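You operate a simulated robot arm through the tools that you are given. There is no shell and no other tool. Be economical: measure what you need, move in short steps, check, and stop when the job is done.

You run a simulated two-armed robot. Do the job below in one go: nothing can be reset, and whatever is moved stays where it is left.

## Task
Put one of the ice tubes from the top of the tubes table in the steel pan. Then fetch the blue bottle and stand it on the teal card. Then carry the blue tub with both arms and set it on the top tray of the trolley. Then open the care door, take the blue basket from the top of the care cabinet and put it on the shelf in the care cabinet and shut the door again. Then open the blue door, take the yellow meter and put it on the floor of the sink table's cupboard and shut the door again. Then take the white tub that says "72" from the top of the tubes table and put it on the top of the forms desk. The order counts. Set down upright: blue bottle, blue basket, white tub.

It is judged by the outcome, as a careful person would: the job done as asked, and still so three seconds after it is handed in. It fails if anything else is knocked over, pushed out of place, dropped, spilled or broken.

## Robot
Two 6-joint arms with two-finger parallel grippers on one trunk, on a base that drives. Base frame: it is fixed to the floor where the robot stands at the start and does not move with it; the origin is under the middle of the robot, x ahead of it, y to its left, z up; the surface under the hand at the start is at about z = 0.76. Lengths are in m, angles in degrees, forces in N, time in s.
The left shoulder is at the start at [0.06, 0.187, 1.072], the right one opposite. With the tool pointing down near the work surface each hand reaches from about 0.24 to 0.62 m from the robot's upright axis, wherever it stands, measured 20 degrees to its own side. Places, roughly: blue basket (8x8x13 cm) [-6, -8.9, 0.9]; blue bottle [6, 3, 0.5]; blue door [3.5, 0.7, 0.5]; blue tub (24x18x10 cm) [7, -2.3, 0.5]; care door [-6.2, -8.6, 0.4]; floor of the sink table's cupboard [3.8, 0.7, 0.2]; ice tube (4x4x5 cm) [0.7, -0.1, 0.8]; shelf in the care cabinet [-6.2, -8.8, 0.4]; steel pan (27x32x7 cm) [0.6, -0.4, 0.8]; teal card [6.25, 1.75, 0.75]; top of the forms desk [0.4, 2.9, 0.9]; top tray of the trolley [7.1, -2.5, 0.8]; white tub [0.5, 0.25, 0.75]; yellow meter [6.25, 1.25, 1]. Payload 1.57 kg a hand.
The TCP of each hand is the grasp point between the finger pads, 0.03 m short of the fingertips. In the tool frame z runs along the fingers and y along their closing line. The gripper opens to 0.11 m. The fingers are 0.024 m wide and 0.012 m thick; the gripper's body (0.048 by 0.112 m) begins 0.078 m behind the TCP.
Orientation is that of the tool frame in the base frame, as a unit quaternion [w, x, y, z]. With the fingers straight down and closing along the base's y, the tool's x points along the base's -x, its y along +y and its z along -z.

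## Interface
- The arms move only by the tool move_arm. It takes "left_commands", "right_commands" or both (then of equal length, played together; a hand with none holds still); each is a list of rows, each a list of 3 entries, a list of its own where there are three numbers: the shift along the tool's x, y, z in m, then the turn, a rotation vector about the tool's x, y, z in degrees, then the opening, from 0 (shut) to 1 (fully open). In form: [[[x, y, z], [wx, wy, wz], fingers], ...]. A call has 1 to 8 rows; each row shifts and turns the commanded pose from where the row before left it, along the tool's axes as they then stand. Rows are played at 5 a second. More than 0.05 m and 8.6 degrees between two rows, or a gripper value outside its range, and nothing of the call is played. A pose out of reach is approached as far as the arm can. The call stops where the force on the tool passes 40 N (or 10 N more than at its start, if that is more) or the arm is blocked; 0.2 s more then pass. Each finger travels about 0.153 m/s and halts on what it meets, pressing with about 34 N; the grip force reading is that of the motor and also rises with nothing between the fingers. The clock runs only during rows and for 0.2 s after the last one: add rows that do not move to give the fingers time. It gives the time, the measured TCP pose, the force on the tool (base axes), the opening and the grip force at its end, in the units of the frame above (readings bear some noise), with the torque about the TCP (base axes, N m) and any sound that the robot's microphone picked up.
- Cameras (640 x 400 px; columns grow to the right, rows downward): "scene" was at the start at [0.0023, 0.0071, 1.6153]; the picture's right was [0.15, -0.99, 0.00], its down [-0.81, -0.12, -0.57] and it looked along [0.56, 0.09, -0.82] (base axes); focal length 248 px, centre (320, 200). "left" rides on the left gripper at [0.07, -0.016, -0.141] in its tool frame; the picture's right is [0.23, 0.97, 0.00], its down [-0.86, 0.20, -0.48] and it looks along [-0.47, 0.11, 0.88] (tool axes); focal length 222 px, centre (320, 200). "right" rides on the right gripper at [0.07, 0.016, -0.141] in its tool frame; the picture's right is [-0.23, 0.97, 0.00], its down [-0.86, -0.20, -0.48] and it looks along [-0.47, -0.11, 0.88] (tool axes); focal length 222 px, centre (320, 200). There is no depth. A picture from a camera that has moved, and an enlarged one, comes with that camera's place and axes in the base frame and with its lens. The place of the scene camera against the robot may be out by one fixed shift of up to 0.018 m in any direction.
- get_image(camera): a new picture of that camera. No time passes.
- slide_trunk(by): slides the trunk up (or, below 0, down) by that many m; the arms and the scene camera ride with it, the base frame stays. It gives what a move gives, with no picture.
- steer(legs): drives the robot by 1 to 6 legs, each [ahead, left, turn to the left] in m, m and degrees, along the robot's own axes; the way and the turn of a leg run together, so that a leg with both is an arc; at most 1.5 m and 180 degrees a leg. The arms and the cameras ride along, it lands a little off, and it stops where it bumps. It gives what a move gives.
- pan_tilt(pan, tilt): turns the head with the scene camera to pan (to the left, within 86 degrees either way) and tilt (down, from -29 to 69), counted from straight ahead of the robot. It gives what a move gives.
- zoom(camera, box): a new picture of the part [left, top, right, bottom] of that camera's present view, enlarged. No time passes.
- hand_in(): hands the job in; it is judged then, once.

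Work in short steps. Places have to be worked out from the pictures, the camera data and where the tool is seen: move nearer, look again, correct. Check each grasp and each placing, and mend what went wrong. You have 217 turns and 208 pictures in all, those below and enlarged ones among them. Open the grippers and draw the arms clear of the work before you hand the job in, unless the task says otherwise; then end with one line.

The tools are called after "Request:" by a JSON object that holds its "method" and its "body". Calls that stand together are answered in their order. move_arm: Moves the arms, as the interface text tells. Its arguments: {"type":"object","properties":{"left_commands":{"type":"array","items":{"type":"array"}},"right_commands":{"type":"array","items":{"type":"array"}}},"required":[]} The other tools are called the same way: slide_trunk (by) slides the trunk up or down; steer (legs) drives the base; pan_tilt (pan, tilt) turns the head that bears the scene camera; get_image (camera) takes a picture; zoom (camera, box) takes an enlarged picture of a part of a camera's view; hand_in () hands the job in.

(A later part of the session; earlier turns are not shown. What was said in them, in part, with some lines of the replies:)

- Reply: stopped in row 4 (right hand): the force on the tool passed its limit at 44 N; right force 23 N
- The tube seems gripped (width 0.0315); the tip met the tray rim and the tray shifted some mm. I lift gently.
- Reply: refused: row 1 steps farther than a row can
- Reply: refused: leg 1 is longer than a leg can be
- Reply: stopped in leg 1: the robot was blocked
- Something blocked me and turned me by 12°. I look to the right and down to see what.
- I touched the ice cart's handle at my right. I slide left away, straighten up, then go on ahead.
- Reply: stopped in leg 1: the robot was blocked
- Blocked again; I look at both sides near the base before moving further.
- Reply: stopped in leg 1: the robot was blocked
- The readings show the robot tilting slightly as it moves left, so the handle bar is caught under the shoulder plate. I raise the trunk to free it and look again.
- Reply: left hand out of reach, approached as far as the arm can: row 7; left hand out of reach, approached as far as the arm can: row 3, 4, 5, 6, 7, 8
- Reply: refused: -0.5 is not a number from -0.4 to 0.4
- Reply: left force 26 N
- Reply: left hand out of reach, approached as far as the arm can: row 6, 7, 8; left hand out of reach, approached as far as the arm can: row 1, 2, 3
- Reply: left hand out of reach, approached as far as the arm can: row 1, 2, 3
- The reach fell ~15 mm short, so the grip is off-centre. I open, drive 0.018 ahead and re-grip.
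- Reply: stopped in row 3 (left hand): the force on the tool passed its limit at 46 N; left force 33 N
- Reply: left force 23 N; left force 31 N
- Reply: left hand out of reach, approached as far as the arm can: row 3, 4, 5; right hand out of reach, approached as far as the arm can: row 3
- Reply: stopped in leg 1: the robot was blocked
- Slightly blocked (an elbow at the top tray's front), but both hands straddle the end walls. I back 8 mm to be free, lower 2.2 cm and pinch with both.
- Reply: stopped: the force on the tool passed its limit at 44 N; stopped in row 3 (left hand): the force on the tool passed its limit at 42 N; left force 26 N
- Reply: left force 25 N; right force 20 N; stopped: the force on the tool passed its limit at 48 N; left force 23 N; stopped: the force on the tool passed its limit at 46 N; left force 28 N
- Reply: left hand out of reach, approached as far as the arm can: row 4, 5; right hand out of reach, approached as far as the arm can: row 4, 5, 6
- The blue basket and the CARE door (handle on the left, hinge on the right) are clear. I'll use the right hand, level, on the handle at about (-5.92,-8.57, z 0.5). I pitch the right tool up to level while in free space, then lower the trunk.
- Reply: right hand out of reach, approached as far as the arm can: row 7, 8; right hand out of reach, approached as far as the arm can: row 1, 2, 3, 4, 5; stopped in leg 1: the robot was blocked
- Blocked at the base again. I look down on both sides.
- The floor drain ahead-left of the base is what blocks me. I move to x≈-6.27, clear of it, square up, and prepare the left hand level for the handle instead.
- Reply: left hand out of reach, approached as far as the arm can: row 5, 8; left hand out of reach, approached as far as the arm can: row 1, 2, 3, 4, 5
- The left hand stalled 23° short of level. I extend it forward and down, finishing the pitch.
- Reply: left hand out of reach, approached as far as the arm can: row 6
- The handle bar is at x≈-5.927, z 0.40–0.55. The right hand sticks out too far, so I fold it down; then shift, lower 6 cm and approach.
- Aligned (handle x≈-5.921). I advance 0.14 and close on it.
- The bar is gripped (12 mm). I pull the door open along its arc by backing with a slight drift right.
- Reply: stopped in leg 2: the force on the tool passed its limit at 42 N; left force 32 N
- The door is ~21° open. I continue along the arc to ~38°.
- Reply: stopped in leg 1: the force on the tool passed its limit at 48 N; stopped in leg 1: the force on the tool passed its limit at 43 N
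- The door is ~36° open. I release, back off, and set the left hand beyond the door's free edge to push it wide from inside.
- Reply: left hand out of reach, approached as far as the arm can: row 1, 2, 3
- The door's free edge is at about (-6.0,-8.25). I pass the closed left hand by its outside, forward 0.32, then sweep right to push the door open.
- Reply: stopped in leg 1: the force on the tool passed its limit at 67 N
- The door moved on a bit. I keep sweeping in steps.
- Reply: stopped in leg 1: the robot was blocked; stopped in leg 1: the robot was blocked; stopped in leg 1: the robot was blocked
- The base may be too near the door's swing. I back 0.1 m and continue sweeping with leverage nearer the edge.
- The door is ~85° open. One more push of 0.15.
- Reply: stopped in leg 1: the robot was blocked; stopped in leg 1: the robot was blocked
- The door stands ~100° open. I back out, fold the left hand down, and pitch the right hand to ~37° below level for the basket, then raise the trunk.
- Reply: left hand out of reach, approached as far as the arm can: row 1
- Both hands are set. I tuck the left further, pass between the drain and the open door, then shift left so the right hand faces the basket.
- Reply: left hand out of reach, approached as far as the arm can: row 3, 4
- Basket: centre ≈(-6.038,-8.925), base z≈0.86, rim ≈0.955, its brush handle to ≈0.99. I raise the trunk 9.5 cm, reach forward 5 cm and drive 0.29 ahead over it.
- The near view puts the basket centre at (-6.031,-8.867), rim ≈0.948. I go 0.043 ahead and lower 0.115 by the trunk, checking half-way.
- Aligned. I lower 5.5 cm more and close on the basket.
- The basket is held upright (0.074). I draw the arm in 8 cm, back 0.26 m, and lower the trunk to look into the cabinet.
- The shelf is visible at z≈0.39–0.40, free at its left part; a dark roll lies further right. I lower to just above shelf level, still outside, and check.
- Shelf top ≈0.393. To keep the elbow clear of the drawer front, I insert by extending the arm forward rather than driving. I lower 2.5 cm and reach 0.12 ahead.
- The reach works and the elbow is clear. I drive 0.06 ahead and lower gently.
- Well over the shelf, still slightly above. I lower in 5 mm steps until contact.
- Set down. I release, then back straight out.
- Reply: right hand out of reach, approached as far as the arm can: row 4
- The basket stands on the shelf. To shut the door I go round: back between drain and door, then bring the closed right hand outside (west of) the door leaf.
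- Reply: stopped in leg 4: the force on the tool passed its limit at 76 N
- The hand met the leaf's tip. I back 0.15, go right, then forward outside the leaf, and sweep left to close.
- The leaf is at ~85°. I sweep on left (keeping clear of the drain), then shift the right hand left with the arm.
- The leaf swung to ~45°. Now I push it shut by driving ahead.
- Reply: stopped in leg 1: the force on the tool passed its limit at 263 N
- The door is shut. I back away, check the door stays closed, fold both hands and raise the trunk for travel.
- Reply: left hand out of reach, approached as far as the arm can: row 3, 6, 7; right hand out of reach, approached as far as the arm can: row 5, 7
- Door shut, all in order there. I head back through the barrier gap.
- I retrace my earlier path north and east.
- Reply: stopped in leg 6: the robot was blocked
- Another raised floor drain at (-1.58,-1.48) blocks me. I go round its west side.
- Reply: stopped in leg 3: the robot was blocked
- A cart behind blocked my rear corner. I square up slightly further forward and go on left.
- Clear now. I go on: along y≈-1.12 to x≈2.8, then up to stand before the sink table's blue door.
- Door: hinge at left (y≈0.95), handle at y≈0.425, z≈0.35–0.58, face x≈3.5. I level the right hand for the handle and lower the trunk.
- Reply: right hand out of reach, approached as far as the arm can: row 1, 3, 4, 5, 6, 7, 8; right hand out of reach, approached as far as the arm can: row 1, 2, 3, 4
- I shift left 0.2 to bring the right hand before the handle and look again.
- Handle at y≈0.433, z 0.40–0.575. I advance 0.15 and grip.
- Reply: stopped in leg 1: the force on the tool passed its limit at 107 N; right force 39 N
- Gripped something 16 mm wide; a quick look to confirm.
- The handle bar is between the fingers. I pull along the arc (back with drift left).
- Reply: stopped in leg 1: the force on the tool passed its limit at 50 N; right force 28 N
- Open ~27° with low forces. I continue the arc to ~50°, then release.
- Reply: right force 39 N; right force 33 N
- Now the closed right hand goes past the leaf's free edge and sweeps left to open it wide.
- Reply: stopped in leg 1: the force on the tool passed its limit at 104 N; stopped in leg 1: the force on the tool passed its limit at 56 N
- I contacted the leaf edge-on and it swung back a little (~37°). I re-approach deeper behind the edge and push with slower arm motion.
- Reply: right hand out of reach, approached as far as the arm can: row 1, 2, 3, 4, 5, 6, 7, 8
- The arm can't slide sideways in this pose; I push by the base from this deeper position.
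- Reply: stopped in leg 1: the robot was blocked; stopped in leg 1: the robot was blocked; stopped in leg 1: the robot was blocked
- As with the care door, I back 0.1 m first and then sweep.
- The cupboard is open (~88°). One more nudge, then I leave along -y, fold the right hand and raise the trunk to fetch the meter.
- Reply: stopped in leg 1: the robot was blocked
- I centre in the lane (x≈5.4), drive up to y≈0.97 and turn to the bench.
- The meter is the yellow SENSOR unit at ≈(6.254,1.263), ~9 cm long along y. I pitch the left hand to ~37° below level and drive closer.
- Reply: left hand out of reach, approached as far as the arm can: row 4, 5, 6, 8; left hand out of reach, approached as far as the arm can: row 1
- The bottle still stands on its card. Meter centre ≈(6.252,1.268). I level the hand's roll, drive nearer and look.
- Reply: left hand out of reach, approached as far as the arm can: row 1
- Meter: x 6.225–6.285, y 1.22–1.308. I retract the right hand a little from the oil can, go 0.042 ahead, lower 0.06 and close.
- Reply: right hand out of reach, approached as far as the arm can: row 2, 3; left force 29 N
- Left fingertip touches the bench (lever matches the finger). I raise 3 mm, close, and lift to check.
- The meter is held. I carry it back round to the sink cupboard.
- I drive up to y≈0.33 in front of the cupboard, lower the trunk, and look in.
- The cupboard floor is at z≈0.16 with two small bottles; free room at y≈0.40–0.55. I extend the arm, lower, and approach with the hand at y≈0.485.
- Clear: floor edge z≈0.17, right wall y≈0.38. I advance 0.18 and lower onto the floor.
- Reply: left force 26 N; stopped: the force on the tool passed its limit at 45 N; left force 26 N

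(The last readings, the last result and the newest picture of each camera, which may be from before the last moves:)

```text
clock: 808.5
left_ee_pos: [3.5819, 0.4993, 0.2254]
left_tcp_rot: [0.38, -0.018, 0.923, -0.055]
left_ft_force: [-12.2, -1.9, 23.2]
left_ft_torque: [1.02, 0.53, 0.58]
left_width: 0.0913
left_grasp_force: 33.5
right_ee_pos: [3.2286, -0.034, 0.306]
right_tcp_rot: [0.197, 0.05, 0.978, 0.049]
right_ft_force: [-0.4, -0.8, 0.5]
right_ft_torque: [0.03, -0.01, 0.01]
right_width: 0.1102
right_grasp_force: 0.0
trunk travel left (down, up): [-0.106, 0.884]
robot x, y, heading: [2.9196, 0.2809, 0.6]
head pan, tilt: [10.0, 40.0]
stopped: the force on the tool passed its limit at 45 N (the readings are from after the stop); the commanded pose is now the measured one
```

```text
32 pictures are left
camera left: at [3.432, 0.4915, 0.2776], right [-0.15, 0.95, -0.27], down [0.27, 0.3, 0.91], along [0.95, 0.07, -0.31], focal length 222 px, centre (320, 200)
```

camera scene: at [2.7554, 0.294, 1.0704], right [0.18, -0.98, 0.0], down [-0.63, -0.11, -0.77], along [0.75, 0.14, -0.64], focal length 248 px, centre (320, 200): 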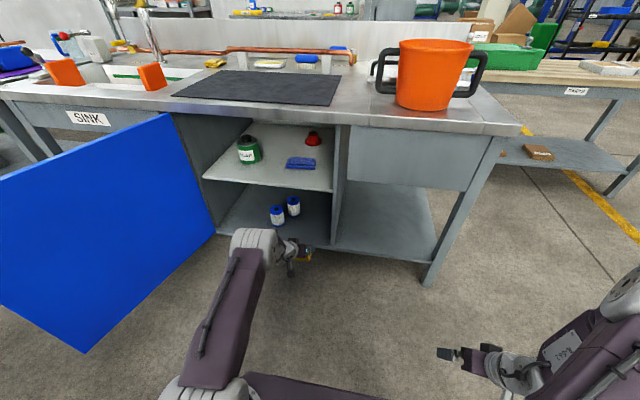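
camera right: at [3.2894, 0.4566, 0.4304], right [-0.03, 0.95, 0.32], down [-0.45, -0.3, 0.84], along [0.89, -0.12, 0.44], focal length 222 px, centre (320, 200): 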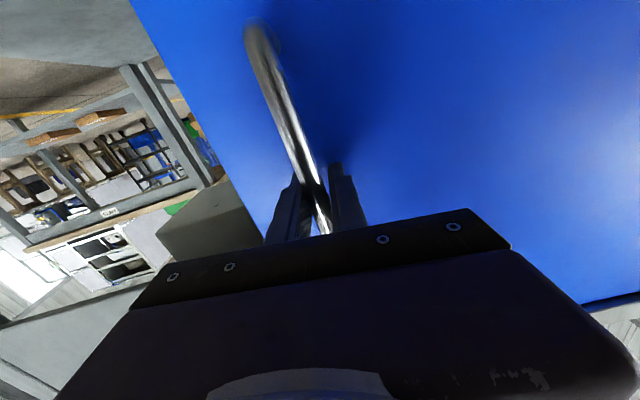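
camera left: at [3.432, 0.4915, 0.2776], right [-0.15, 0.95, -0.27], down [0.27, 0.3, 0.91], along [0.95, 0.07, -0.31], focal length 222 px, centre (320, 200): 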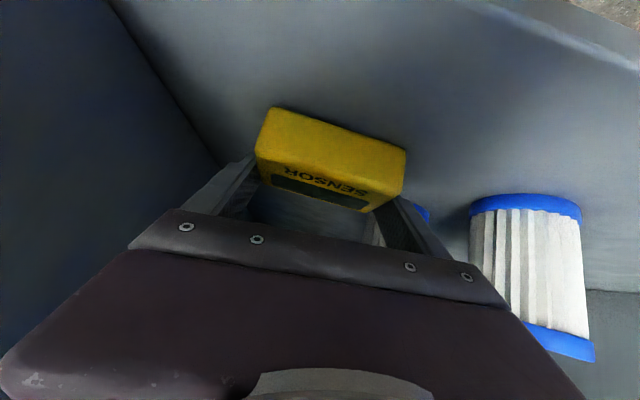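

On the floor. I open just enough, raise a little and back out.

Request:
{"method": "move_arm", "body": {"left_commands": [[[0, 0, 0], [0, 0, 0], 0.9], [[0, 0, 0], [0, 0, 0], 0.95], [[0, 0, 0], [0, 0, 0], 0.95]]}}

Request:
{"method": "slide_trunk", "body": {"by": 0.02}}

Request:
{"method": "steer", "body": {"legs": [[-0.3, 0, -0.6]]}}

Request:
{"method": "get_image", "body": {"camera": "left"}}

```text
clock: 809.3
left_ee_pos: [3.5817, 0.4983, 0.2264]
left_tcp_rot: [0.38, -0.017, 0.923, -0.054]
left_ft_force: [-7.1, -9.2, 27.4]
left_ft_torque: [1.08, -0.12, 0.19]
left_width: 0.0939
left_grasp_force: 0.0
right_ee_pos: [3.2295, -0.0341, 0.3047]
right_tcp_rot: [0.197, 0.052, 0.978, 0.048]
right_ft_force: [0.1, 0.5, -0.3]
right_ft_torque: [0.0, 0.01, 0.01]
right_width: 0.1101
right_grasp_force: 0.0
trunk travel left (down, up): [-0.106, 0.884]
robot x, y, heading: [2.9186, 0.2819, 0.4]
head pan, tilt: [10.0, 40.0]
```

```text
clock: 809.9
left_ee_pos: [3.5791, 0.5013, 0.2403]
left_tcp_rot: [0.375, -0.019, 0.925, -0.056]
left_ft_force: [1.2, -0.1, 0.3]
left_ft_torque: [0.04, 0.0, 0.0]
left_width: 0.1041
left_grasp_force: 0.2
right_ee_pos: [3.2298, -0.0344, 0.324]
right_tcp_rot: [0.194, 0.051, 0.978, 0.047]
right_ft_force: [-0.6, -0.1, 0.6]
right_ft_torque: [0.01, -0.02, 0.0]
right_width: 0.1099
right_grasp_force: 0.1
trunk travel left (down, up): [-0.126, 0.864]
robot x, y, heading: [2.9177, 0.2813, 0.5]
head pan, tilt: [10.0, 40.0]
```

```text
clock: 812.0
left_ee_pos: [3.284, 0.4969, 0.2403]
left_tcp_rot: [0.375, -0.018, 0.925, -0.055]
left_ft_force: [0.1, 0.0, 0.0]
left_ft_torque: [0.01, 0.0, -0.02]
left_width: 0.1047
left_grasp_force: 0.0
right_ee_pos: [2.9335, -0.0358, 0.3251]
right_tcp_rot: [0.196, 0.052, 0.978, 0.046]
right_ft_force: [-0.1, 0.8, -0.3]
right_ft_torque: [-0.01, 0.01, 0.02]
right_width: 0.11
right_grasp_force: 0.1
trunk travel left (down, up): [-0.126, 0.864]
robot x, y, heading: [2.6239, 0.2834, 0.5]
head pan, tilt: [10.0, 40.0]
```

```text
31 pictures are left
camera left: at [3.1361, 0.4881, 0.2943], right [-0.15, 0.95, -0.27], down [0.28, 0.3, 0.91], along [0.95, 0.06, -0.31], focal length 222 px, centre (320, 200)
```

left: 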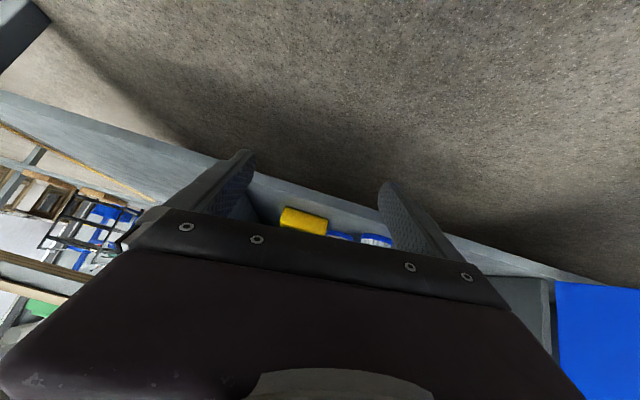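

The meter lies on the cupboard floor. To shut the door I retract and close the left hand, raise it to mid-door height and take it round outside the leaf.

Request:
{"method": "move_arm", "body": {"left_commands": [[[0.029, 0, -0.028], [0, 0, 0], 0.5], [[0.029, 0, -0.028], [0, 0, 0], 0], [[0.029, 0, -0.028], [0, 0, 0], 0], [[0.02, 0, -0.02], [0, 0, 0], 0]]}}

Request:
{"method": "slide_trunk", "body": {"by": 0.2}}

Request:
{"method": "steer", "body": {"legs": [[-0.36, 0, 0], [0, 0.8, 0], [0.3, 0, 0]]}}

Request:
{"method": "get_image", "body": {"camera": "scene"}}

```text
clock: 813.0
left_ee_pos: [3.1365, 0.4981, 0.2399]
left_tcp_rot: [0.376, -0.017, 0.925, -0.057]
left_ft_force: [0.5, -0.2, -0.2]
left_ft_torque: [-0.01, 0.0, -0.01]
left_width: 0.0
left_grasp_force: 21.2
right_ee_pos: [2.9333, -0.0367, 0.3258]
right_tcp_rot: [0.195, 0.052, 0.978, 0.047]
right_ft_force: [-0.3, -0.4, -0.1]
right_ft_torque: [-0.04, -0.04, 0.0]
right_width: 0.1099
right_grasp_force: 0.0
trunk travel left (down, up): [-0.126, 0.864]
robot x, y, heading: [2.6193, 0.2845, 0.6]
head pan, tilt: [10.0, 40.0]
```

```text
clock: 815.1
left_ee_pos: [3.1377, 0.4985, 0.4394]
left_tcp_rot: [0.375, -0.018, 0.925, -0.056]
left_ft_force: [0.7, 0.1, -0.3]
left_ft_torque: [-0.03, 0.0, 0.0]
left_width: 0.0002
left_grasp_force: 21.0
right_ee_pos: [2.9336, -0.036, 0.5248]
right_tcp_rot: [0.194, 0.051, 0.979, 0.047]
right_ft_force: [0.5, -0.1, 0.0]
right_ft_torque: [0.05, 0.01, -0.02]
right_width: 0.11
right_grasp_force: 0.0
trunk travel left (down, up): [-0.326, 0.664]
robot x, y, heading: [2.621, 0.2845, 0.5]
head pan, tilt: [10.0, 40.0]
```

```text
clock: 823.0
left_ee_pos: [3.0715, 1.2912, 0.4399]
left_tcp_rot: [0.376, -0.02, 0.925, -0.055]
left_ft_force: [-0.4, 0.2, -0.8]
left_ft_torque: [0.0, -0.01, -0.02]
left_width: 0.0
left_grasp_force: 21.2
right_ee_pos: [2.8704, 0.7569, 0.525]
right_tcp_rot: [0.195, 0.049, 0.978, 0.047]
right_ft_force: [0.1, 0.3, -0.1]
right_ft_torque: [-0.02, 0.03, 0.03]
right_width: 0.11
right_grasp_force: 0.1
trunk travel left (down, up): [-0.326, 0.664]
robot x, y, heading: [2.5595, 1.0763, 0.5]
head pan, tilt: [10.0, 40.0]
```

```text
30 pictures are left
camera scene: at [2.5737, 1.0843, 1.2622], right [0.19, -0.98, 0.0], down [-0.63, -0.12, -0.77], along [0.75, 0.14, -0.64], focal length 248 px, centre (320, 200)
```

scene: 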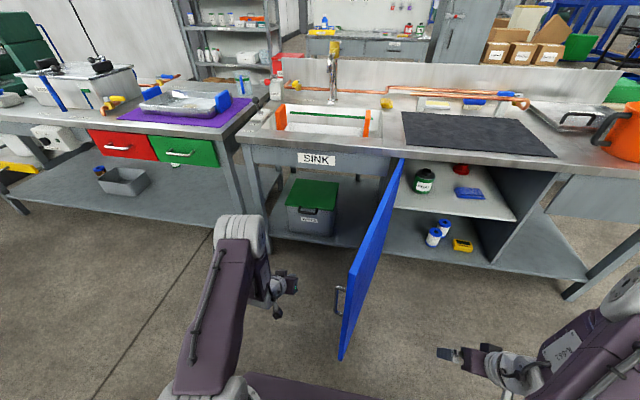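

The meter is in place. I sweep right to swing the leaf.

Request:
{"method": "steer", "body": {"legs": [[0, -0.4, 0]]}}

Request:
{"method": "steer", "body": {"legs": [[0, -0.25, 0]]}}

Request:
{"method": "get_image", "body": {"camera": "scene"}}

```text
clock: 825.5
left_ee_pos: [3.0763, 0.8921, 0.4398]
left_tcp_rot: [0.376, -0.021, 0.925, -0.054]
left_ft_force: [-1.0, -0.4, 0.0]
left_ft_torque: [0.0, 0.01, 0.05]
left_width: 0.0
left_grasp_force: 21.0
right_ee_pos: [2.8767, 0.3564, 0.524]
right_tcp_rot: [0.195, 0.048, 0.978, 0.048]
right_ft_force: [0.0, -0.6, 0.1]
right_ft_torque: [0.02, -0.01, 0.0]
right_width: 0.11
right_grasp_force: 0.0
trunk travel left (down, up): [-0.326, 0.664]
robot x, y, heading: [2.5656, 0.6694, 0.8]
head pan, tilt: [10.0, 40.0]
```

```text
clock: 827.3
left_ee_pos: [3.08, 0.6371, 0.4405]
left_tcp_rot: [0.376, -0.016, 0.925, -0.056]
left_ft_force: [0.1, -1.2, 0.4]
left_ft_torque: [0.04, 0.02, 0.01]
left_width: 0.0
left_grasp_force: 21.4
right_ee_pos: [2.8759, 0.1033, 0.5262]
right_tcp_rot: [0.195, 0.053, 0.978, 0.047]
right_ft_force: [-0.1, -0.6, -0.5]
right_ft_torque: [-0.01, -0.01, 0.04]
right_width: 0.1101
right_grasp_force: 0.1
trunk travel left (down, up): [-0.326, 0.664]
robot x, y, heading: [2.5688, 0.4224, 0.2]
head pan, tilt: [10.0, 40.0]
```

```text
29 pictures are left
camera scene: at [2.581, 0.4327, 1.2623], right [0.18, -0.98, 0.0], down [-0.63, -0.11, -0.77], along [0.75, 0.14, -0.64], focal length 248 px, centre (320, 200)
```

scene: 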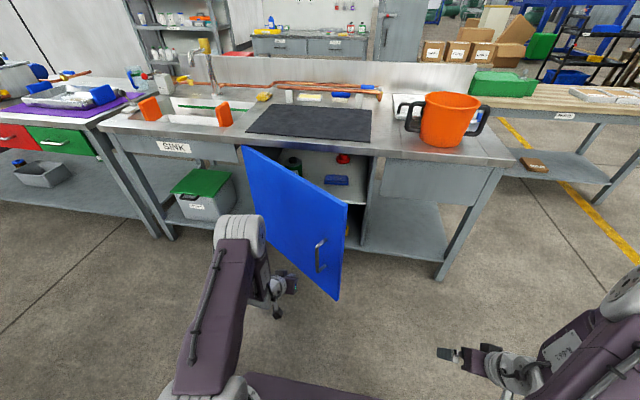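

Now I push it shut by driving ahead, slowly at the end.

Request:
{"method": "steer", "body": {"legs": [[0.3, 0, 0]]}}

Request:
{"method": "steer", "body": {"legs": [[0.035, 0, 0]]}}

Request:
{"method": "steer", "body": {"legs": [[0.03, 0, 0]]}}

Request:
{"method": "get_image", "body": {"camera": "scene"}}

```text
clock: 829.3
left_ee_pos: [3.3786, 0.6401, 0.4386]
left_tcp_rot: [0.376, -0.017, 0.925, -0.056]
left_ft_force: [-0.2, -0.2, 0.2]
left_ft_torque: [0.0, 0.04, -0.02]
left_width: 0.0002
left_grasp_force: 21.1
right_ee_pos: [3.1732, 0.1054, 0.524]
right_tcp_rot: [0.195, 0.052, 0.978, 0.047]
right_ft_force: [0.3, 0.2, -0.2]
right_ft_torque: [-0.01, 0.02, 0.0]
right_width: 0.11
right_grasp_force: 0.0
trunk travel left (down, up): [-0.326, 0.664]
robot x, y, heading: [2.8637, 0.4228, 0.3]
head pan, tilt: [10.0, 40.0]
```

```text
clock: 830.2
left_ee_pos: [3.4146, 0.6403, 0.4381]
left_tcp_rot: [0.376, -0.016, 0.925, -0.056]
left_ft_force: [0.3, 0.3, 0.3]
left_ft_torque: [0.01, -0.03, 0.02]
left_width: 0.0
left_grasp_force: 21.1
right_ee_pos: [3.2087, 0.1048, 0.5235]
right_tcp_rot: [0.195, 0.053, 0.978, 0.046]
right_ft_force: [-0.1, 0.2, -0.5]
right_ft_torque: [-0.02, 0.0, 0.0]
right_width: 0.1101
right_grasp_force: 0.1
trunk travel left (down, up): [-0.326, 0.664]
robot x, y, heading: [2.8987, 0.4254, 0.6]
head pan, tilt: [10.0, 40.0]
```

```text
clock: 831.1
left_ee_pos: [3.4342, 0.6414, 0.4379]
left_tcp_rot: [0.371, -0.017, 0.927, -0.058]
left_ft_force: [-0.6, -0.1, -0.2]
left_ft_torque: [-0.01, -0.01, -0.02]
left_width: 0.0
left_grasp_force: 21.6
right_ee_pos: [3.236, 0.1065, 0.5248]
right_tcp_rot: [0.194, 0.053, 0.978, 0.046]
right_ft_force: [1.1, -0.9, 0.2]
right_ft_torque: [-0.04, 0.02, -0.02]
right_width: 0.11
right_grasp_force: 0.0
trunk travel left (down, up): [-0.326, 0.664]
robot x, y, heading: [2.9243, 0.4248, 0.4]
head pan, tilt: [10.0, 40.0]
stopped in leg 1: the force on the tool passed its limit at 94 N (the readings are from after the stop); the commanded pose is now the measured one
```

```text
28 pictures are left
camera scene: at [2.9401, 0.4357, 1.2622], right [0.18, -0.98, 0.0], down [-0.63, -0.12, -0.77], along [0.75, 0.14, -0.64], focal length 248 px, centre (320, 200)
```

scene: 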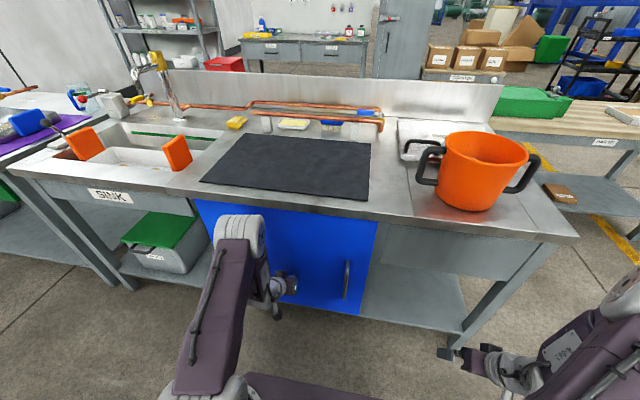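

The blue door is shut. Now the white tub: I back off, fold the left hand down, raise the trunk and return toward the tubes table.

Request:
{"method": "steer", "body": {"legs": [[-0.45, 0, -0.4]]}}

Request:
{"method": "move_arm", "body": {"left_commands": [[[0, 0, 0], [0, 8.2, 0], 0.5], [[0, 0, 0], [0, 8.2, 0], 1], [[0.01, 0, 0], [0, 8.2, 0], 1], [[0.02, 0, 0], [0, 8.2, 0], 1], [[0.02, 0, 0], [0, 8.2, 0], 1], [[0.02, 0, -0.01], [-3, 3, 3], 1], [[0.03, 0, -0.02], [-3, 0, 3], 1], [[0.03, 0, -0.02], [0, 0, 0], 1]], "right_commands": [[[0, 0, 0], [0, 8, 0], 1], [[0, 0, 0], [0, 8, 0], 1], [[0, 0, 0], [0, 6, 0], 1], [[0, 0.02, -0.01], [0, 0, 0], 1], [[0, 0.02, -0.01], [3, 0, 3], 1], [[0, 0.02, -0.01], [2, 0, 3], 1], [[0, 0.02, 0], [0, 0, 0], 1], [[0, 0, 0], [0, 0, 0], 1]]}}

Request:
{"method": "slide_trunk", "body": {"by": 0.4}}

Request:
{"method": "slide_trunk", "body": {"by": 0.1}}

Request:
{"method": "steer", "body": {"legs": [[0, -1.4, 0], [0, -0.13, 0], [-1.4, 0, 0], [-1.2, 0, 0]]}}

```text
clock: 833.8
left_ee_pos: [2.9831, 0.6341, 0.4369]
left_tcp_rot: [0.37, -0.013, 0.927, -0.059]
left_ft_force: [0.2, 0.1, 0.3]
left_ft_torque: [-0.03, 0.0, 0.01]
left_width: 0.0
left_grasp_force: 20.8
right_ee_pos: [2.779, 0.1022, 0.5255]
right_tcp_rot: [0.196, 0.057, 0.978, 0.046]
right_ft_force: [-0.7, -0.1, 0.2]
right_ft_torque: [0.01, 0.0, -0.02]
right_width: 0.1099
right_grasp_force: 0.1
trunk travel left (down, up): [-0.326, 0.664]
robot x, y, heading: [2.4705, 0.424, -0.4]
head pan, tilt: [10.0, 40.0]
```

```text
clock: 835.6
left_ee_pos: [2.8572, 0.6415, 0.4735]
left_tcp_rot: [-0.001, 0.061, 0.998, -0.005]
left_ft_force: [-0.1, -0.9, -0.2]
left_ft_torque: [0.0, 0.0, -0.01]
left_width: 0.11
left_grasp_force: 0.0
right_ee_pos: [2.7876, 0.1824, 0.5637]
right_tcp_rot: [0.039, 0.101, 0.994, 0.024]
right_ft_force: [-0.8, 0.2, -0.1]
right_ft_torque: [0.01, -0.02, 0.01]
right_width: 0.11
right_grasp_force: 0.1
right hand out of reach, approached as far as the arm can: row 2
trunk travel left (down, up): [-0.326, 0.664]
robot x, y, heading: [2.4718, 0.423, 0.3]
head pan, tilt: [10.0, 40.0]
```

```text
clock: 839.5
left_ee_pos: [2.8583, 0.6399, 0.8733]
left_tcp_rot: [0.0, 0.062, 0.998, -0.006]
left_ft_force: [0.3, -0.7, -0.5]
left_ft_torque: [-0.03, -0.01, -0.01]
left_width: 0.1102
left_grasp_force: 0.0
right_ee_pos: [2.788, 0.1818, 0.9629]
right_tcp_rot: [0.037, 0.102, 0.994, 0.024]
right_ft_force: [0.6, 0.2, 0.9]
right_ft_torque: [0.02, 0.02, 0.0]
right_width: 0.11
right_grasp_force: 0.1
trunk travel left (down, up): [-0.726, 0.264]
robot x, y, heading: [2.4732, 0.4241, -0.3]
head pan, tilt: [10.0, 40.0]
```

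```text
clock: 840.8
left_ee_pos: [2.857, 0.6412, 0.973]
left_tcp_rot: [0.0, 0.062, 0.998, -0.006]
left_ft_force: [0.7, 1.0, -0.3]
left_ft_torque: [0.02, 0.01, -0.03]
left_width: 0.1099
left_grasp_force: 0.1
right_ee_pos: [2.7875, 0.1822, 1.0627]
right_tcp_rot: [0.038, 0.102, 0.994, 0.024]
right_ft_force: [-0.2, 1.0, -0.4]
right_ft_torque: [-0.01, 0.04, 0.01]
right_width: 0.1098
right_grasp_force: 0.0
trunk travel left (down, up): [-0.826, 0.164]
robot x, y, heading: [2.4749, 0.4235, -0.2]
head pan, tilt: [10.0, 40.0]
```

```text
clock: 861.1
left_ee_pos: [0.2359, -0.9296, 0.9724]
left_tcp_rot: [0.0, 0.065, 0.998, -0.006]
left_ft_force: [-0.3, 0.2, 0.5]
left_ft_torque: [-0.01, 0.01, -0.01]
left_width: 0.1099
left_grasp_force: 0.0
right_ee_pos: [0.1644, -1.3883, 1.0626]
right_tcp_rot: [0.038, 0.105, 0.994, 0.024]
right_ft_force: [0.0, -0.1, -0.7]
right_ft_torque: [0.03, -0.01, 0.0]
right_width: 0.1097
right_grasp_force: 0.0
trunk travel left (down, up): [-0.826, 0.164]
robot x, y, heading: [-0.1532, -1.1477, -0.3]
head pan, tilt: [10.0, 40.0]
```

I slide left to stand behind the tubes table and look at the tubs.

Request:
{"method": "steer", "body": {"legs": [[0, 1.1, 0.3]]}}

Request:
{"method": "pan_tilt", "body": {"pan": 8, "tilt": 55}}

Request:
{"method": "get_image", "body": {"camera": "scene"}}

Request:
{"method": "get_image", "body": {"camera": "left"}}

```text
clock: 866.7
left_ee_pos: [0.2494, 0.1607, 0.9735]
left_tcp_rot: [-0.001, 0.068, 0.998, -0.006]
left_ft_force: [0.1, 0.5, -0.5]
left_ft_torque: [0.01, 0.02, 0.02]
left_width: 0.1103
left_grasp_force: 0.0
right_ee_pos: [0.1744, -0.2984, 1.0629]
right_tcp_rot: [0.038, 0.108, 0.993, 0.024]
right_ft_force: [-0.6, 0.4, 0.8]
right_ft_torque: [0.0, 0.02, -0.04]
right_width: 0.11
right_grasp_force: 0.1
trunk travel left (down, up): [-0.826, 0.164]
robot x, y, heading: [-0.1389, -0.0515, -0.7]
head pan, tilt: [10.0, 40.0]
```

```text
clock: 867.5
left_ee_pos: [0.2489, 0.1606, 0.9736]
left_tcp_rot: [0.0, 0.067, 0.998, -0.006]
left_ft_force: [-0.5, 1.0, 0.0]
left_ft_torque: [0.01, -0.03, -0.04]
left_width: 0.11
left_grasp_force: 0.1
right_ee_pos: [0.1747, -0.2981, 1.0626]
right_tcp_rot: [0.038, 0.108, 0.993, 0.025]
right_ft_force: [-0.7, 0.3, 0.4]
right_ft_torque: [0.0, 0.0, -0.02]
right_width: 0.1099
right_grasp_force: 0.1
trunk travel left (down, up): [-0.826, 0.164]
robot x, y, heading: [-0.1357, -0.0535, -0.7]
head pan, tilt: [8.0, 55.0]
```

```text
27 pictures are left
camera scene: at [-0.1357, -0.0462, 1.7416], right [0.13, -0.99, 0.0], down [-0.81, -0.1, -0.57], along [0.57, 0.07, -0.82], focal length 248 px, centre (320, 200)
```

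scene: 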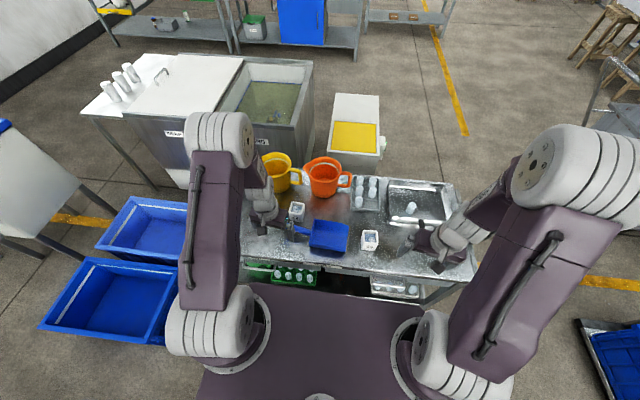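

```text
26 pictures are left
camera left: at [0.1776, 0.1564, 1.1137], right [-0.09, 1.0, -0.01], down [0.88, 0.09, 0.48], along [0.47, 0.03, -0.88], focal length 222 px, centre (320, 200)
```

left: 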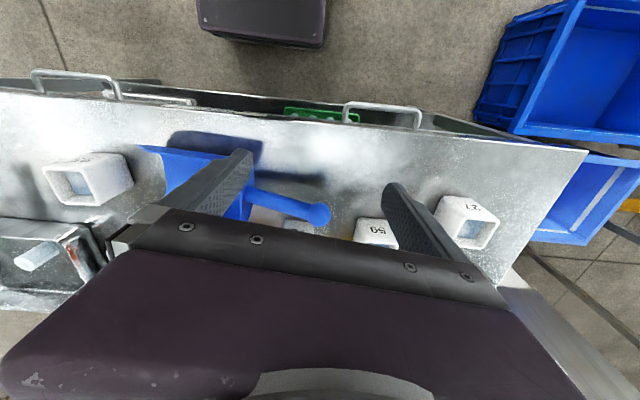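

I straighten the left hand and move it over the middle tub to read its number.

Request:
{"method": "move_arm", "body": {"left_commands": [[[-0.03, -0.01, 0], [0, 0, -7], 1], [[0, -0.01, 0], [0, 0, 0], 1]]}}

Request:
{"method": "steer", "body": {"legs": [[0.09, 0, 0.7]]}}

Request:
{"method": "get_image", "body": {"camera": "left"}}

Request:
{"method": "zoom", "body": {"camera": "scene", "box": [220, 190, 412, 310]}}

```text
clock: 868.1
left_ee_pos: [0.2777, 0.1363, 0.9731]
left_tcp_rot: [-0.001, 0.006, 1.0, -0.006]
left_ft_force: [0.2, 0.4, -0.1]
left_ft_torque: [-0.01, 0.0, -0.01]
left_width: 0.11
left_grasp_force: 0.0
right_ee_pos: [0.1743, -0.2976, 1.0635]
right_tcp_rot: [0.037, 0.108, 0.993, 0.024]
right_ft_force: [-0.8, -0.2, -1.0]
right_ft_torque: [-0.03, 0.02, 0.01]
right_width: 0.11
right_grasp_force: 0.1
trunk travel left (down, up): [-0.826, 0.164]
robot x, y, heading: [-0.1382, -0.0505, -0.8]
head pan, tilt: [8.0, 55.0]
```

```text
clock: 869.2
left_ee_pos: [0.3639, 0.1402, 0.9734]
left_tcp_rot: [0.0, 0.001, 1.0, -0.006]
left_ft_force: [-1.3, -0.5, -0.5]
left_ft_torque: [0.01, 0.0, 0.0]
left_width: 0.1099
left_grasp_force: 0.0
right_ee_pos: [0.2661, -0.2945, 1.0631]
right_tcp_rot: [0.038, 0.101, 0.994, 0.023]
right_ft_force: [0.0, 0.2, 0.4]
right_ft_torque: [0.06, 0.0, -0.01]
right_width: 0.1099
right_grasp_force: 0.0
trunk travel left (down, up): [-0.826, 0.164]
robot x, y, heading: [-0.0487, -0.0551, -0.2]
head pan, tilt: [8.0, 55.0]
```

```text
25 pictures are left
camera left: at [0.2928, 0.1262, 1.1149], right [-0.23, 0.97, -0.01], down [0.86, 0.2, 0.48], along [0.47, 0.1, -0.88], focal length 222 px, centre (320, 200)
```

left: 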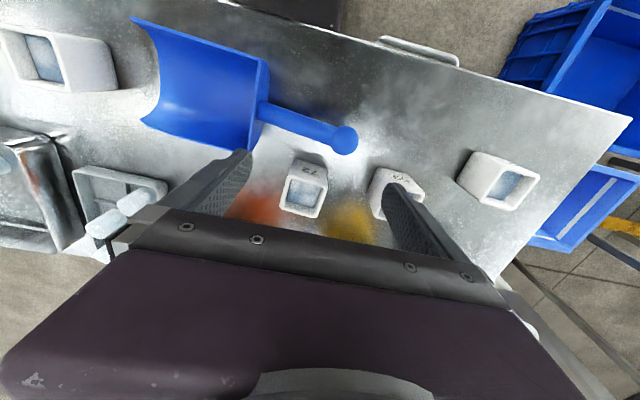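

```text
3.33 times, centred on (316, 250) of scene
camera zoom: at [-0.0492, -0.0476, 1.7416], right [0.14, -0.99, 0.0], down [-0.81, -0.11, -0.58], along [0.57, 0.08, -0.82], focal length 827 px, centre (333, 33)
```

zoom: 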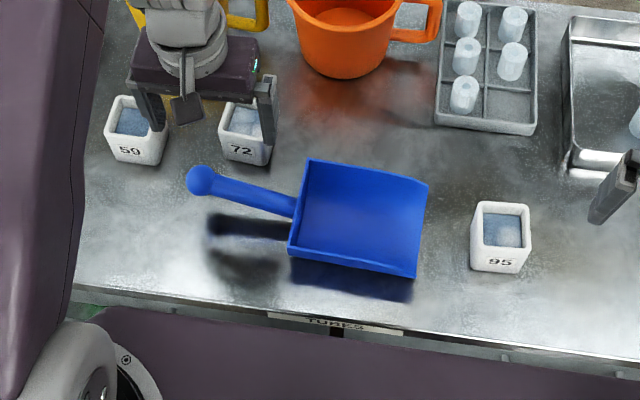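

Tub "72" is confirmed at ≈(0.44,0.133). I move over it with a moderate opening and descend to just above.

Request:
{"method": "move_arm", "body": {"left_commands": [[[-0.038, -0.004, 0], [0, 0, 0], 0.8], [[-0.037, -0.003, 0.02], [0, 0, 0], 0.8], [[0, 0, 0.045], [0, 0, 0], 0.8], [[0, 0, 0.04], [0, 0, 0], 0.8], [[0, 0, 0], [0, 0, 0], 0.8]]}}

Request:
{"method": "get_image", "body": {"camera": "left"}}

```text
clock: 870.4
left_ee_pos: [0.4391, 0.1326, 0.8693]
left_tcp_rot: [-0.001, 0.001, 1.0, -0.007]
left_ft_force: [-0.4, -0.2, 0.0]
left_ft_torque: [0.03, -0.02, -0.01]
left_width: 0.0882
left_grasp_force: 0.0
right_ee_pos: [0.2679, -0.294, 1.0626]
right_tcp_rot: [0.038, 0.101, 0.994, 0.024]
right_ft_force: [-0.2, -0.2, -0.7]
right_ft_torque: [0.05, 0.0, -0.01]
right_width: 0.1096
right_grasp_force: 0.0
trunk travel left (down, up): [-0.826, 0.164]
robot x, y, heading: [-0.0481, -0.0541, -0.5]
head pan, tilt: [8.0, 55.0]
```

```text
23 pictures are left
camera left: at [0.3689, 0.1178, 1.0095], right [-0.23, 0.97, -0.01], down [0.86, 0.2, 0.47], along [0.46, 0.1, -0.88], focal length 222 px, centre (320, 200)
```

left: 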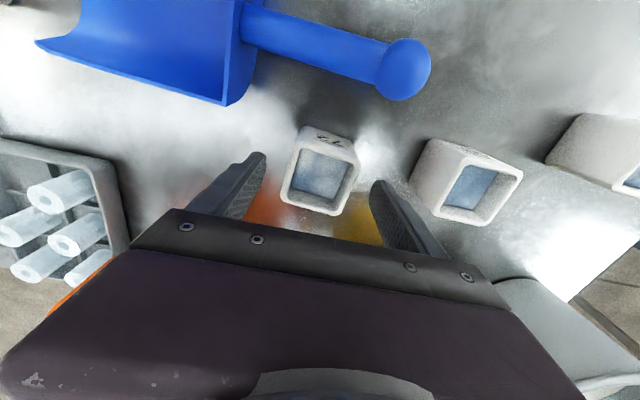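

Well aligned. I descend to z≈0.80 and close, then lift.

Request:
{"method": "move_arm", "body": {"left_commands": [[[-0.005, 0.002, 0.035], [0, 0, 0], 0.8], [[0, 0, 0.034], [0, 0, 0], 0.8], [[0, 0, 0], [0, 0, 0], 0.6], [[0, 0, 0], [0, 0, 0], 0.4], [[0, 0, 0], [0, 0, 0], 0.4]]}}

Request:
{"method": "move_arm", "body": {"left_commands": [[[0, 0, -0.02], [0, 0, 0], 0.4], [[0, 0, -0.04], [0, 0, 0], 0.4], [[0, 0, -0.05], [0, 0, 0], 0.4], [[0, 0, -0.05], [0, 0, 0], 0.4], [[0, 0, -0.05], [0, 0, 0], 0.4]]}}

Request:
{"method": "get_image", "body": {"camera": "left"}}

```text
clock: 871.6
left_ee_pos: [0.4443, 0.1329, 0.7979]
left_tcp_rot: [-0.001, 0.001, 1.0, -0.005]
left_ft_force: [0.4, -0.5, 0.3]
left_ft_torque: [0.04, -0.01, 0.0]
left_width: 0.0601
left_grasp_force: 34.1
right_ee_pos: [0.2677, -0.295, 1.0616]
right_tcp_rot: [0.037, 0.101, 0.994, 0.024]
right_ft_force: [-0.5, 0.2, 0.2]
right_ft_torque: [-0.02, -0.03, -0.03]
right_width: 0.1101
right_grasp_force: 0.1
trunk travel left (down, up): [-0.826, 0.164]
robot x, y, heading: [-0.0489, -0.0528, -0.1]
head pan, tilt: [8.0, 55.0]
```

```text
clock: 872.8
left_ee_pos: [0.4448, 0.1316, 1.009]
left_tcp_rot: [-0.001, 0.001, 1.0, -0.006]
left_ft_force: [-0.2, -0.3, -1.3]
left_ft_torque: [-0.01, 0.0, 0.0]
left_width: 0.06
left_grasp_force: 34.2
right_ee_pos: [0.2673, -0.2955, 1.0638]
right_tcp_rot: [0.038, 0.101, 0.994, 0.025]
right_ft_force: [-0.1, 1.6, -0.3]
right_ft_torque: [-0.02, 0.02, 0.04]
right_width: 0.1099
right_grasp_force: 0.1
trunk travel left (down, up): [-0.826, 0.164]
robot x, y, heading: [-0.0463, -0.0573, -0.3]
head pan, tilt: [8.0, 55.0]
```

```text
22 pictures are left
camera left: at [0.375, 0.1176, 1.1498], right [-0.23, 0.97, -0.01], down [0.86, 0.2, 0.47], along [0.46, 0.1, -0.88], focal length 222 px, centre (320, 200)
```

left: 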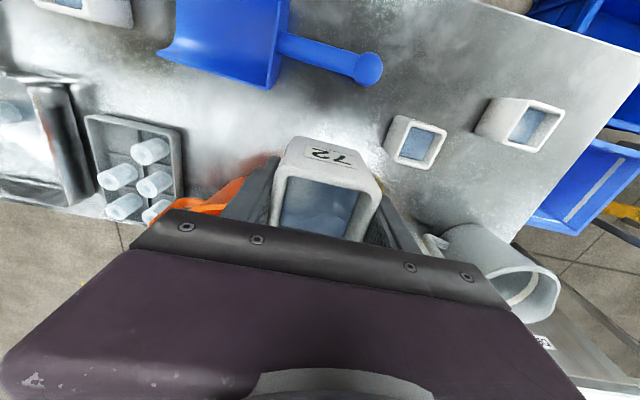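

Tub 72 is held upright. I back off and look left for the forms desk.

Request:
{"method": "steer", "body": {"legs": [[-0.25, 0, 0]]}}

Request:
{"method": "pan_tilt", "body": {"pan": 70, "tilt": 25}}

Request:
{"method": "get_image", "body": {"camera": "scene"}}

```text
clock: 874.6
left_ee_pos: [0.1963, 0.1332, 1.007]
left_tcp_rot: [-0.001, 0.001, 1.0, -0.006]
left_ft_force: [1.1, 0.0, -0.9]
left_ft_torque: [0.0, 0.0, -0.02]
left_width: 0.0596
left_grasp_force: 34.1
right_ee_pos: [0.0177, -0.2951, 1.0617]
right_tcp_rot: [0.037, 0.102, 0.994, 0.024]
right_ft_force: [0.7, -0.5, 0.4]
right_ft_torque: [0.0, 0.03, -0.01]
right_width: 0.11
right_grasp_force: 0.0
trunk travel left (down, up): [-0.826, 0.164]
robot x, y, heading: [-0.3014, -0.0499, -0.4]
head pan, tilt: [8.0, 55.0]
```

```text
clock: 875.9
left_ee_pos: [0.1961, 0.1331, 1.0082]
left_tcp_rot: [-0.001, 0.0, 1.0, -0.006]
left_ft_force: [-0.5, 0.0, -0.4]
left_ft_torque: [0.0, -0.01, -0.04]
left_width: 0.0597
left_grasp_force: 33.8
right_ee_pos: [0.0175, -0.2942, 1.0635]
right_tcp_rot: [0.038, 0.102, 0.994, 0.024]
right_ft_force: [-0.5, 0.9, -0.1]
right_ft_torque: [-0.01, 0.02, -0.01]
right_width: 0.1098
right_grasp_force: 0.0
trunk travel left (down, up): [-0.826, 0.164]
robot x, y, heading: [-0.2974, -0.0528, -0.2]
head pan, tilt: [70.0, 25.0]
```

```text
21 pictures are left
camera scene: at [-0.3356, 0.0301, 1.7856], right [0.94, -0.35, 0.0], down [-0.15, -0.4, -0.91], along [0.31, 0.85, -0.42], focal length 248 px, centre (320, 200)
```

scene: 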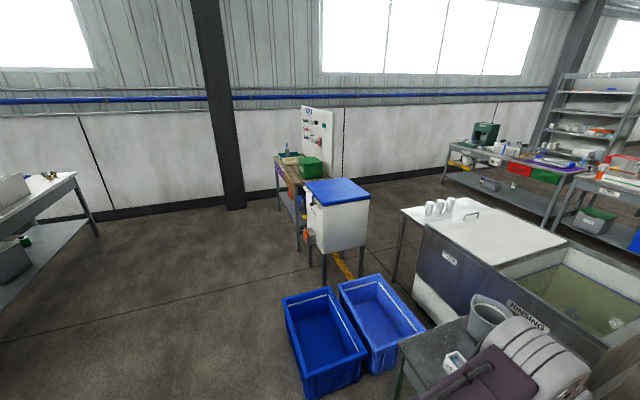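

The forms desk stands behind the blue-topped cabinet, reachable from its west side. I go clear of the blue bins and up to y≈2.6, then look.

Request:
{"method": "steer", "body": {"legs": [[-0.32, 0, 0], [0, 1.4, 0.2], [0, 1.25, 0]]}}

Request:
{"method": "pan_tilt", "body": {"pan": 5, "tilt": 40}}

Request:
{"method": "get_image", "body": {"camera": "scene"}}

```text
clock: 890.5
left_ee_pos: [-0.1358, 2.7889, 1.0085]
left_tcp_rot: [0.0, -0.016, 1.0, -0.006]
left_ft_force: [-0.7, 0.5, -0.8]
left_ft_torque: [0.01, 0.01, 0.0]
left_width: 0.0599
left_grasp_force: 33.9
right_ee_pos: [-0.2989, 2.3544, 1.0627]
right_tcp_rot: [0.038, 0.084, 0.995, 0.025]
right_ft_force: [-0.1, 0.4, -1.3]
right_ft_torque: [-0.01, 0.0, 0.02]
right_width: 0.11
right_grasp_force: 0.0
trunk travel left (down, up): [-0.826, 0.164]
robot x, y, heading: [-0.6235, 2.5858, 1.9]
head pan, tilt: [70.0, 25.0]
```

```text
clock: 891.9
left_ee_pos: [-0.1375, 2.7885, 1.0072]
left_tcp_rot: [-0.001, -0.016, 1.0, -0.006]
left_ft_force: [0.2, -0.4, -1.5]
left_ft_torque: [-0.02, 0.03, -0.01]
left_width: 0.0595
left_grasp_force: 33.8
right_ee_pos: [-0.3, 2.3553, 1.0621]
right_tcp_rot: [0.038, 0.085, 0.995, 0.024]
right_ft_force: [0.5, -0.9, 1.2]
right_ft_torque: [0.01, -0.01, 0.0]
right_width: 0.1102
right_grasp_force: 0.0
trunk travel left (down, up): [-0.826, 0.164]
robot x, y, heading: [-0.6251, 2.5844, 1.8]
head pan, tilt: [5.0, 40.0]
```

```text
20 pictures are left
camera scene: at [-0.6077, 2.5906, 1.7623], right [0.12, -0.99, 0.0], down [-0.64, -0.08, -0.77], along [0.76, 0.09, -0.64], focal length 248 px, centre (320, 200)
```

scene: 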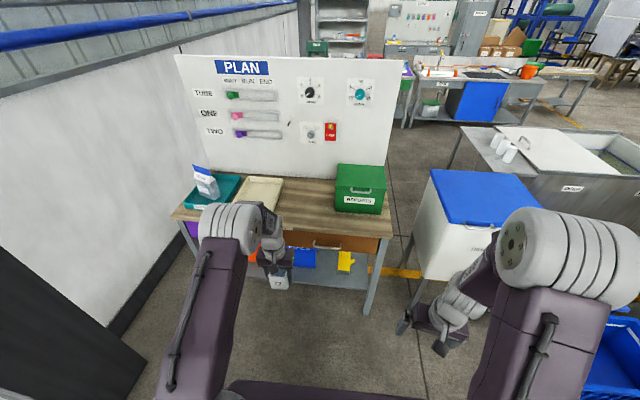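

Free spot on the desk between the beige tray and green box at ≈(0.31,2.77). I drive 0.33 ahead, square up and view from the hand.

Request:
{"method": "steer", "body": {"legs": [[0.33, -0.03, -1.8]]}}

Request:
{"method": "get_image", "body": {"camera": "left"}}

Request:
{"method": "get_image", "body": {"camera": "scene"}}

```text
clock: 894.1
left_ee_pos: [0.2045, 2.7495, 1.0087]
left_tcp_rot: [0.0, -0.002, 1.0, -0.005]
left_ft_force: [-0.4, 1.2, -0.9]
left_ft_torque: [-0.04, 0.0, -0.05]
left_width: 0.0599
left_grasp_force: 33.7
right_ee_pos: [0.0288, 2.3212, 1.0631]
right_tcp_rot: [0.039, 0.098, 0.994, 0.024]
right_ft_force: [0.5, 0.3, 0.0]
right_ft_torque: [-0.01, -0.03, 0.01]
right_width: 0.11
right_grasp_force: 0.0
trunk travel left (down, up): [-0.826, 0.164]
robot x, y, heading: [-0.2893, 2.5617, 0.2]
head pan, tilt: [5.0, 40.0]
```

```text
19 pictures are left
camera left: at [0.1338, 2.7359, 1.1496], right [-0.23, 0.97, -0.01], down [0.85, 0.21, 0.48], along [0.46, 0.1, -0.88], focal length 222 px, centre (320, 200)
```

left: 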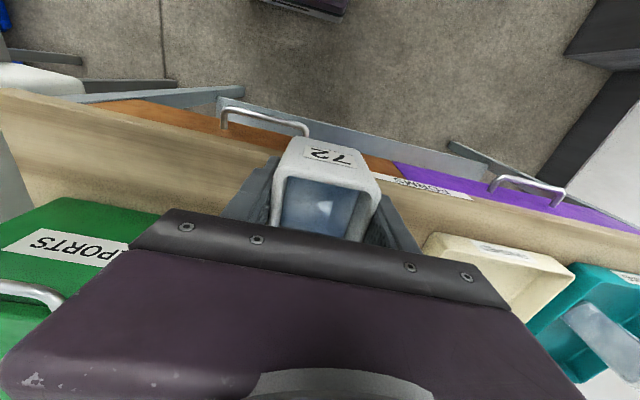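

```text
18 pictures are left
camera scene: at [-0.2739, 2.5654, 1.7623], right [0.09, -1.0, 0.0], down [-0.64, -0.06, -0.77], along [0.76, 0.07, -0.64], focal length 248 px, centre (320, 200)
```

scene: 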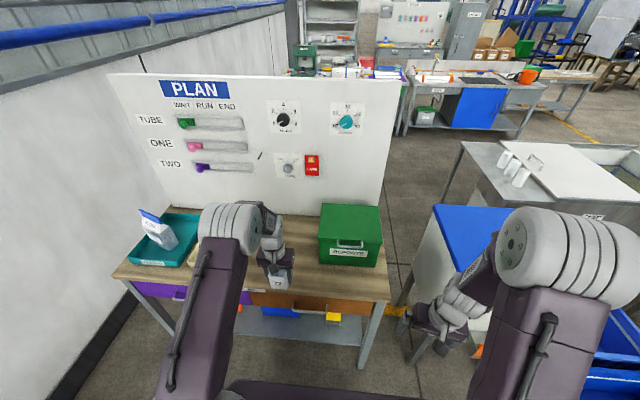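

Desk top z≈0.85, edge x≈0.24; free between y 2.6 and 2.94. I go 0.12 ahead and lower most of the way.

Request:
{"method": "steer", "body": {"legs": [[0.12, 0.015, 0]]}}

Request:
{"method": "move_arm", "body": {"left_commands": [[[0, 0, 0.035], [0, 0, 0], 0.4], [[0, 0, 0.03], [0, 0, 0], 0.4], [[0, 0, 0.025], [0, 0, 0], 0.4], [[0, 0, 0.01], [0, 0, 0], 0.4]]}}

Request:
{"method": "get_image", "body": {"camera": "left"}}

Request:
{"method": "zoom", "body": {"camera": "scene", "box": [200, 200, 392, 320]}}

```text
clock: 895.3
left_ee_pos: [0.3237, 2.7678, 1.008]
left_tcp_rot: [0.001, -0.005, 1.0, -0.006]
left_ft_force: [0.6, 0.9, -0.8]
left_ft_torque: [0.0, 0.0, -0.01]
left_width: 0.0596
left_grasp_force: 33.4
right_ee_pos: [0.1506, 2.3384, 1.0638]
right_tcp_rot: [0.039, 0.096, 0.994, 0.024]
right_ft_force: [1.0, 0.3, 1.0]
right_ft_torque: [0.01, -0.02, -0.01]
right_width: 0.1099
right_grasp_force: 0.1
trunk travel left (down, up): [-0.826, 0.164]
robot x, y, heading: [-0.1705, 2.576, 0.2]
head pan, tilt: [5.0, 40.0]
```

```text
clock: 896.3
left_ee_pos: [0.3251, 2.7658, 0.9064]
left_tcp_rot: [-0.001, -0.005, 1.0, -0.006]
left_ft_force: [0.0, 0.1, -0.7]
left_ft_torque: [0.02, 0.02, -0.04]
left_width: 0.0597
left_grasp_force: 34.1
right_ee_pos: [0.151, 2.3375, 1.061]
right_tcp_rot: [0.037, 0.097, 0.994, 0.025]
right_ft_force: [0.0, 0.5, 1.0]
right_ft_torque: [0.01, -0.01, 0.01]
right_width: 0.1098
right_grasp_force: 0.2
trunk travel left (down, up): [-0.826, 0.164]
robot x, y, heading: [-0.1631, 2.5786, 0.5]
head pan, tilt: [5.0, 40.0]
```

```text
17 pictures are left
camera left: at [0.2549, 2.7512, 1.0478], right [-0.24, 0.97, -0.01], down [0.85, 0.21, 0.47], along [0.46, 0.1, -0.88], focal length 222 px, centre (320, 200)
```

left: 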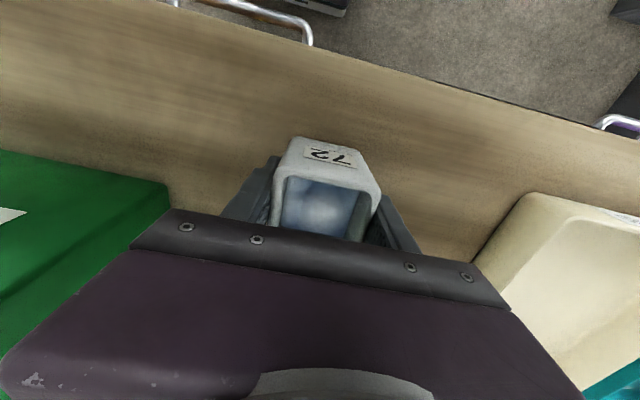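

```text
3.33 times, centred on (296, 260) of scene
camera zoom: at [-0.1509, 2.5809, 1.7623], right [0.09, -1.0, 0.0], down [-0.64, -0.06, -0.77], along [0.76, 0.07, -0.64], focal length 827 px, centre (400, 0)
```

zoom: 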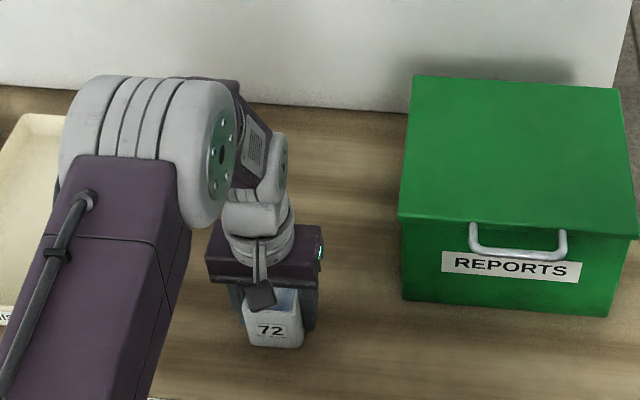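

Close above the desk with clear space round it. I lower in small steps until contact.

Request:
{"method": "move_arm", "body": {"left_commands": [[[0, 0, 0.005], [0, 0, 0], 0.4], [[0, 0, 0.004], [0, 0, 0], 0.4], [[0, 0, 0.003], [0, 0, 0], 0.4]]}}

Request:
{"method": "move_arm", "body": {"left_commands": [[[0, 0, 0.003], [0, 0, 0], 0.4], [[0, 0, 0.003], [0, 0, 0], 0.4]]}}

```text
clock: 897.1
left_ee_pos: [0.326, 2.7655, 0.8987]
left_tcp_rot: [0.002, -0.004, 1.0, -0.006]
left_ft_force: [1.6, 1.5, 23.4]
left_ft_torque: [0.76, 0.62, -0.11]
left_width: 0.0595
left_grasp_force: 34.5
right_ee_pos: [0.1494, 2.3389, 1.0637]
right_tcp_rot: [0.038, 0.096, 0.994, 0.025]
right_ft_force: [-0.4, -0.6, 0.0]
right_ft_torque: [0.01, -0.02, 0.0]
right_width: 0.1098
right_grasp_force: 0.1
trunk travel left (down, up): [-0.826, 0.164]
robot x, y, heading: [-0.1652, 2.5769, 0.6]
head pan, tilt: [5.0, 40.0]
```

```text
clock: 897.7
left_ee_pos: [0.3267, 2.7655, 0.8964]
left_tcp_rot: [0.004, -0.005, 1.0, -0.007]
left_ft_force: [-8.7, -1.3, 25.7]
left_ft_torque: [0.74, 0.58, 0.28]
left_width: 0.0595
left_grasp_force: 34.0
right_ee_pos: [0.1479, 2.3376, 1.063]
right_tcp_rot: [0.039, 0.096, 0.994, 0.024]
right_ft_force: [0.2, -0.1, 0.7]
right_ft_torque: [-0.01, 0.04, 0.0]
right_width: 0.1099
right_grasp_force: 0.1
trunk travel left (down, up): [-0.826, 0.164]
robot x, y, heading: [-0.1642, 2.5763, 0.4]
head pan, tilt: [5.0, 40.0]
stopped in row 2 (left hand): the force on the tool passed its limit at 43 N (the readings are from after the stop); the commanded pose is now the measured one
```

Firmly down. I unload, open, rise, and back away to check.

Request:
{"method": "move_arm", "body": {"left_commands": [[[0, 0, -0.003], [0, 0, 0], 0.4], [[0, 0, 0], [0, 0, 0], 0.65], [[0, 0, 0], [0, 0, 0], 0.8], [[0, 0, 0], [0, 0, 0], 0.8], [[0, 0, -0.04], [0, 0, 0], 0.8], [[0, 0, -0.05], [0, 0, 0], 0.8], [[0, 0, -0.05], [0, 0, 0], 1]]}}

Request:
{"method": "steer", "body": {"legs": [[-0.45, 0, 0]]}}

Request:
{"method": "zoom", "body": {"camera": "scene", "box": [160, 130, 448, 310]}}

```text
clock: 899.3
left_ee_pos: [0.3265, 2.7691, 1.0367]
left_tcp_rot: [0.002, -0.004, 1.0, -0.006]
left_ft_force: [0.0, 0.4, 1.0]
left_ft_torque: [0.0, -0.01, 0.01]
left_width: 0.1098
left_grasp_force: 0.1
right_ee_pos: [0.1515, 2.3376, 1.0613]
right_tcp_rot: [0.038, 0.097, 0.994, 0.025]
right_ft_force: [-0.1, -1.0, -0.5]
right_ft_torque: [-0.02, -0.01, -0.01]
right_width: 0.1099
right_grasp_force: 0.0
trunk travel left (down, up): [-0.826, 0.164]
robot x, y, heading: [-0.1675, 2.5792, 0.6]
head pan, tilt: [5.0, 40.0]
```

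```text
clock: 902.0
left_ee_pos: [-0.1204, 2.765, 1.0351]
left_tcp_rot: [0.001, -0.002, 1.0, -0.007]
left_ft_force: [-0.3, 0.1, 0.5]
left_ft_torque: [0.0, 0.02, -0.02]
left_width: 0.1101
left_grasp_force: 0.0
right_ee_pos: [-0.2981, 2.3351, 1.0618]
right_tcp_rot: [0.037, 0.1, 0.994, 0.024]
right_ft_force: [-0.1, -0.5, 0.6]
right_ft_torque: [-0.03, 0.0, -0.02]
right_width: 0.1101
right_grasp_force: 0.1
trunk travel left (down, up): [-0.826, 0.164]
robot x, y, heading: [-0.6138, 2.5753, 0.3]
head pan, tilt: [5.0, 40.0]
```

```text
2.22 times, centred on (304, 220) of scene
camera zoom: at [-0.5987, 2.5784, 1.7622], right [0.09, -1.0, 0.0], down [-0.64, -0.06, -0.77], along [0.76, 0.07, -0.64], focal length 552 px, centre (356, 156)
```

zoom: 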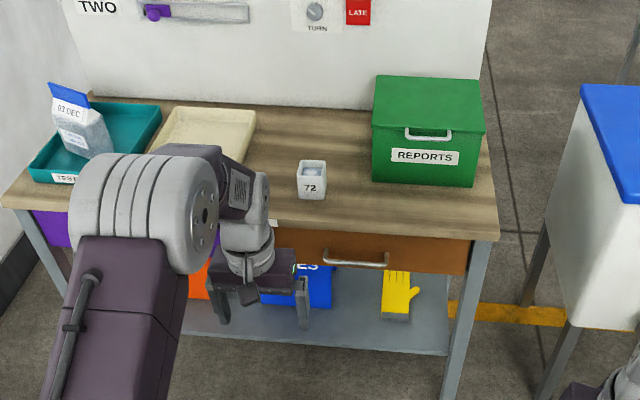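

Tub 72 stands upright on the forms desk, both grippers are open and the arms are clear, so I hand the job in.

Request:
{"method": "hand_in", "body": {}}

```text
The job is handed in.
```

All six tasks were carried out in the order you gave: the ice tube in the pan, the blue bottle on the teal card, the blue tub on the trolley's top tray, the basket on the care cabinet shelf, the meter in the sink cupboard and tub 72 on the forms desk. Both doors are shut, but I did not look at the basket again after closing the care door, which shut with a hard push. While I was at it the tube tray shifted a few mm, and the base bumped the ice cart's handle, two floor drains and what looked like the white board cart.
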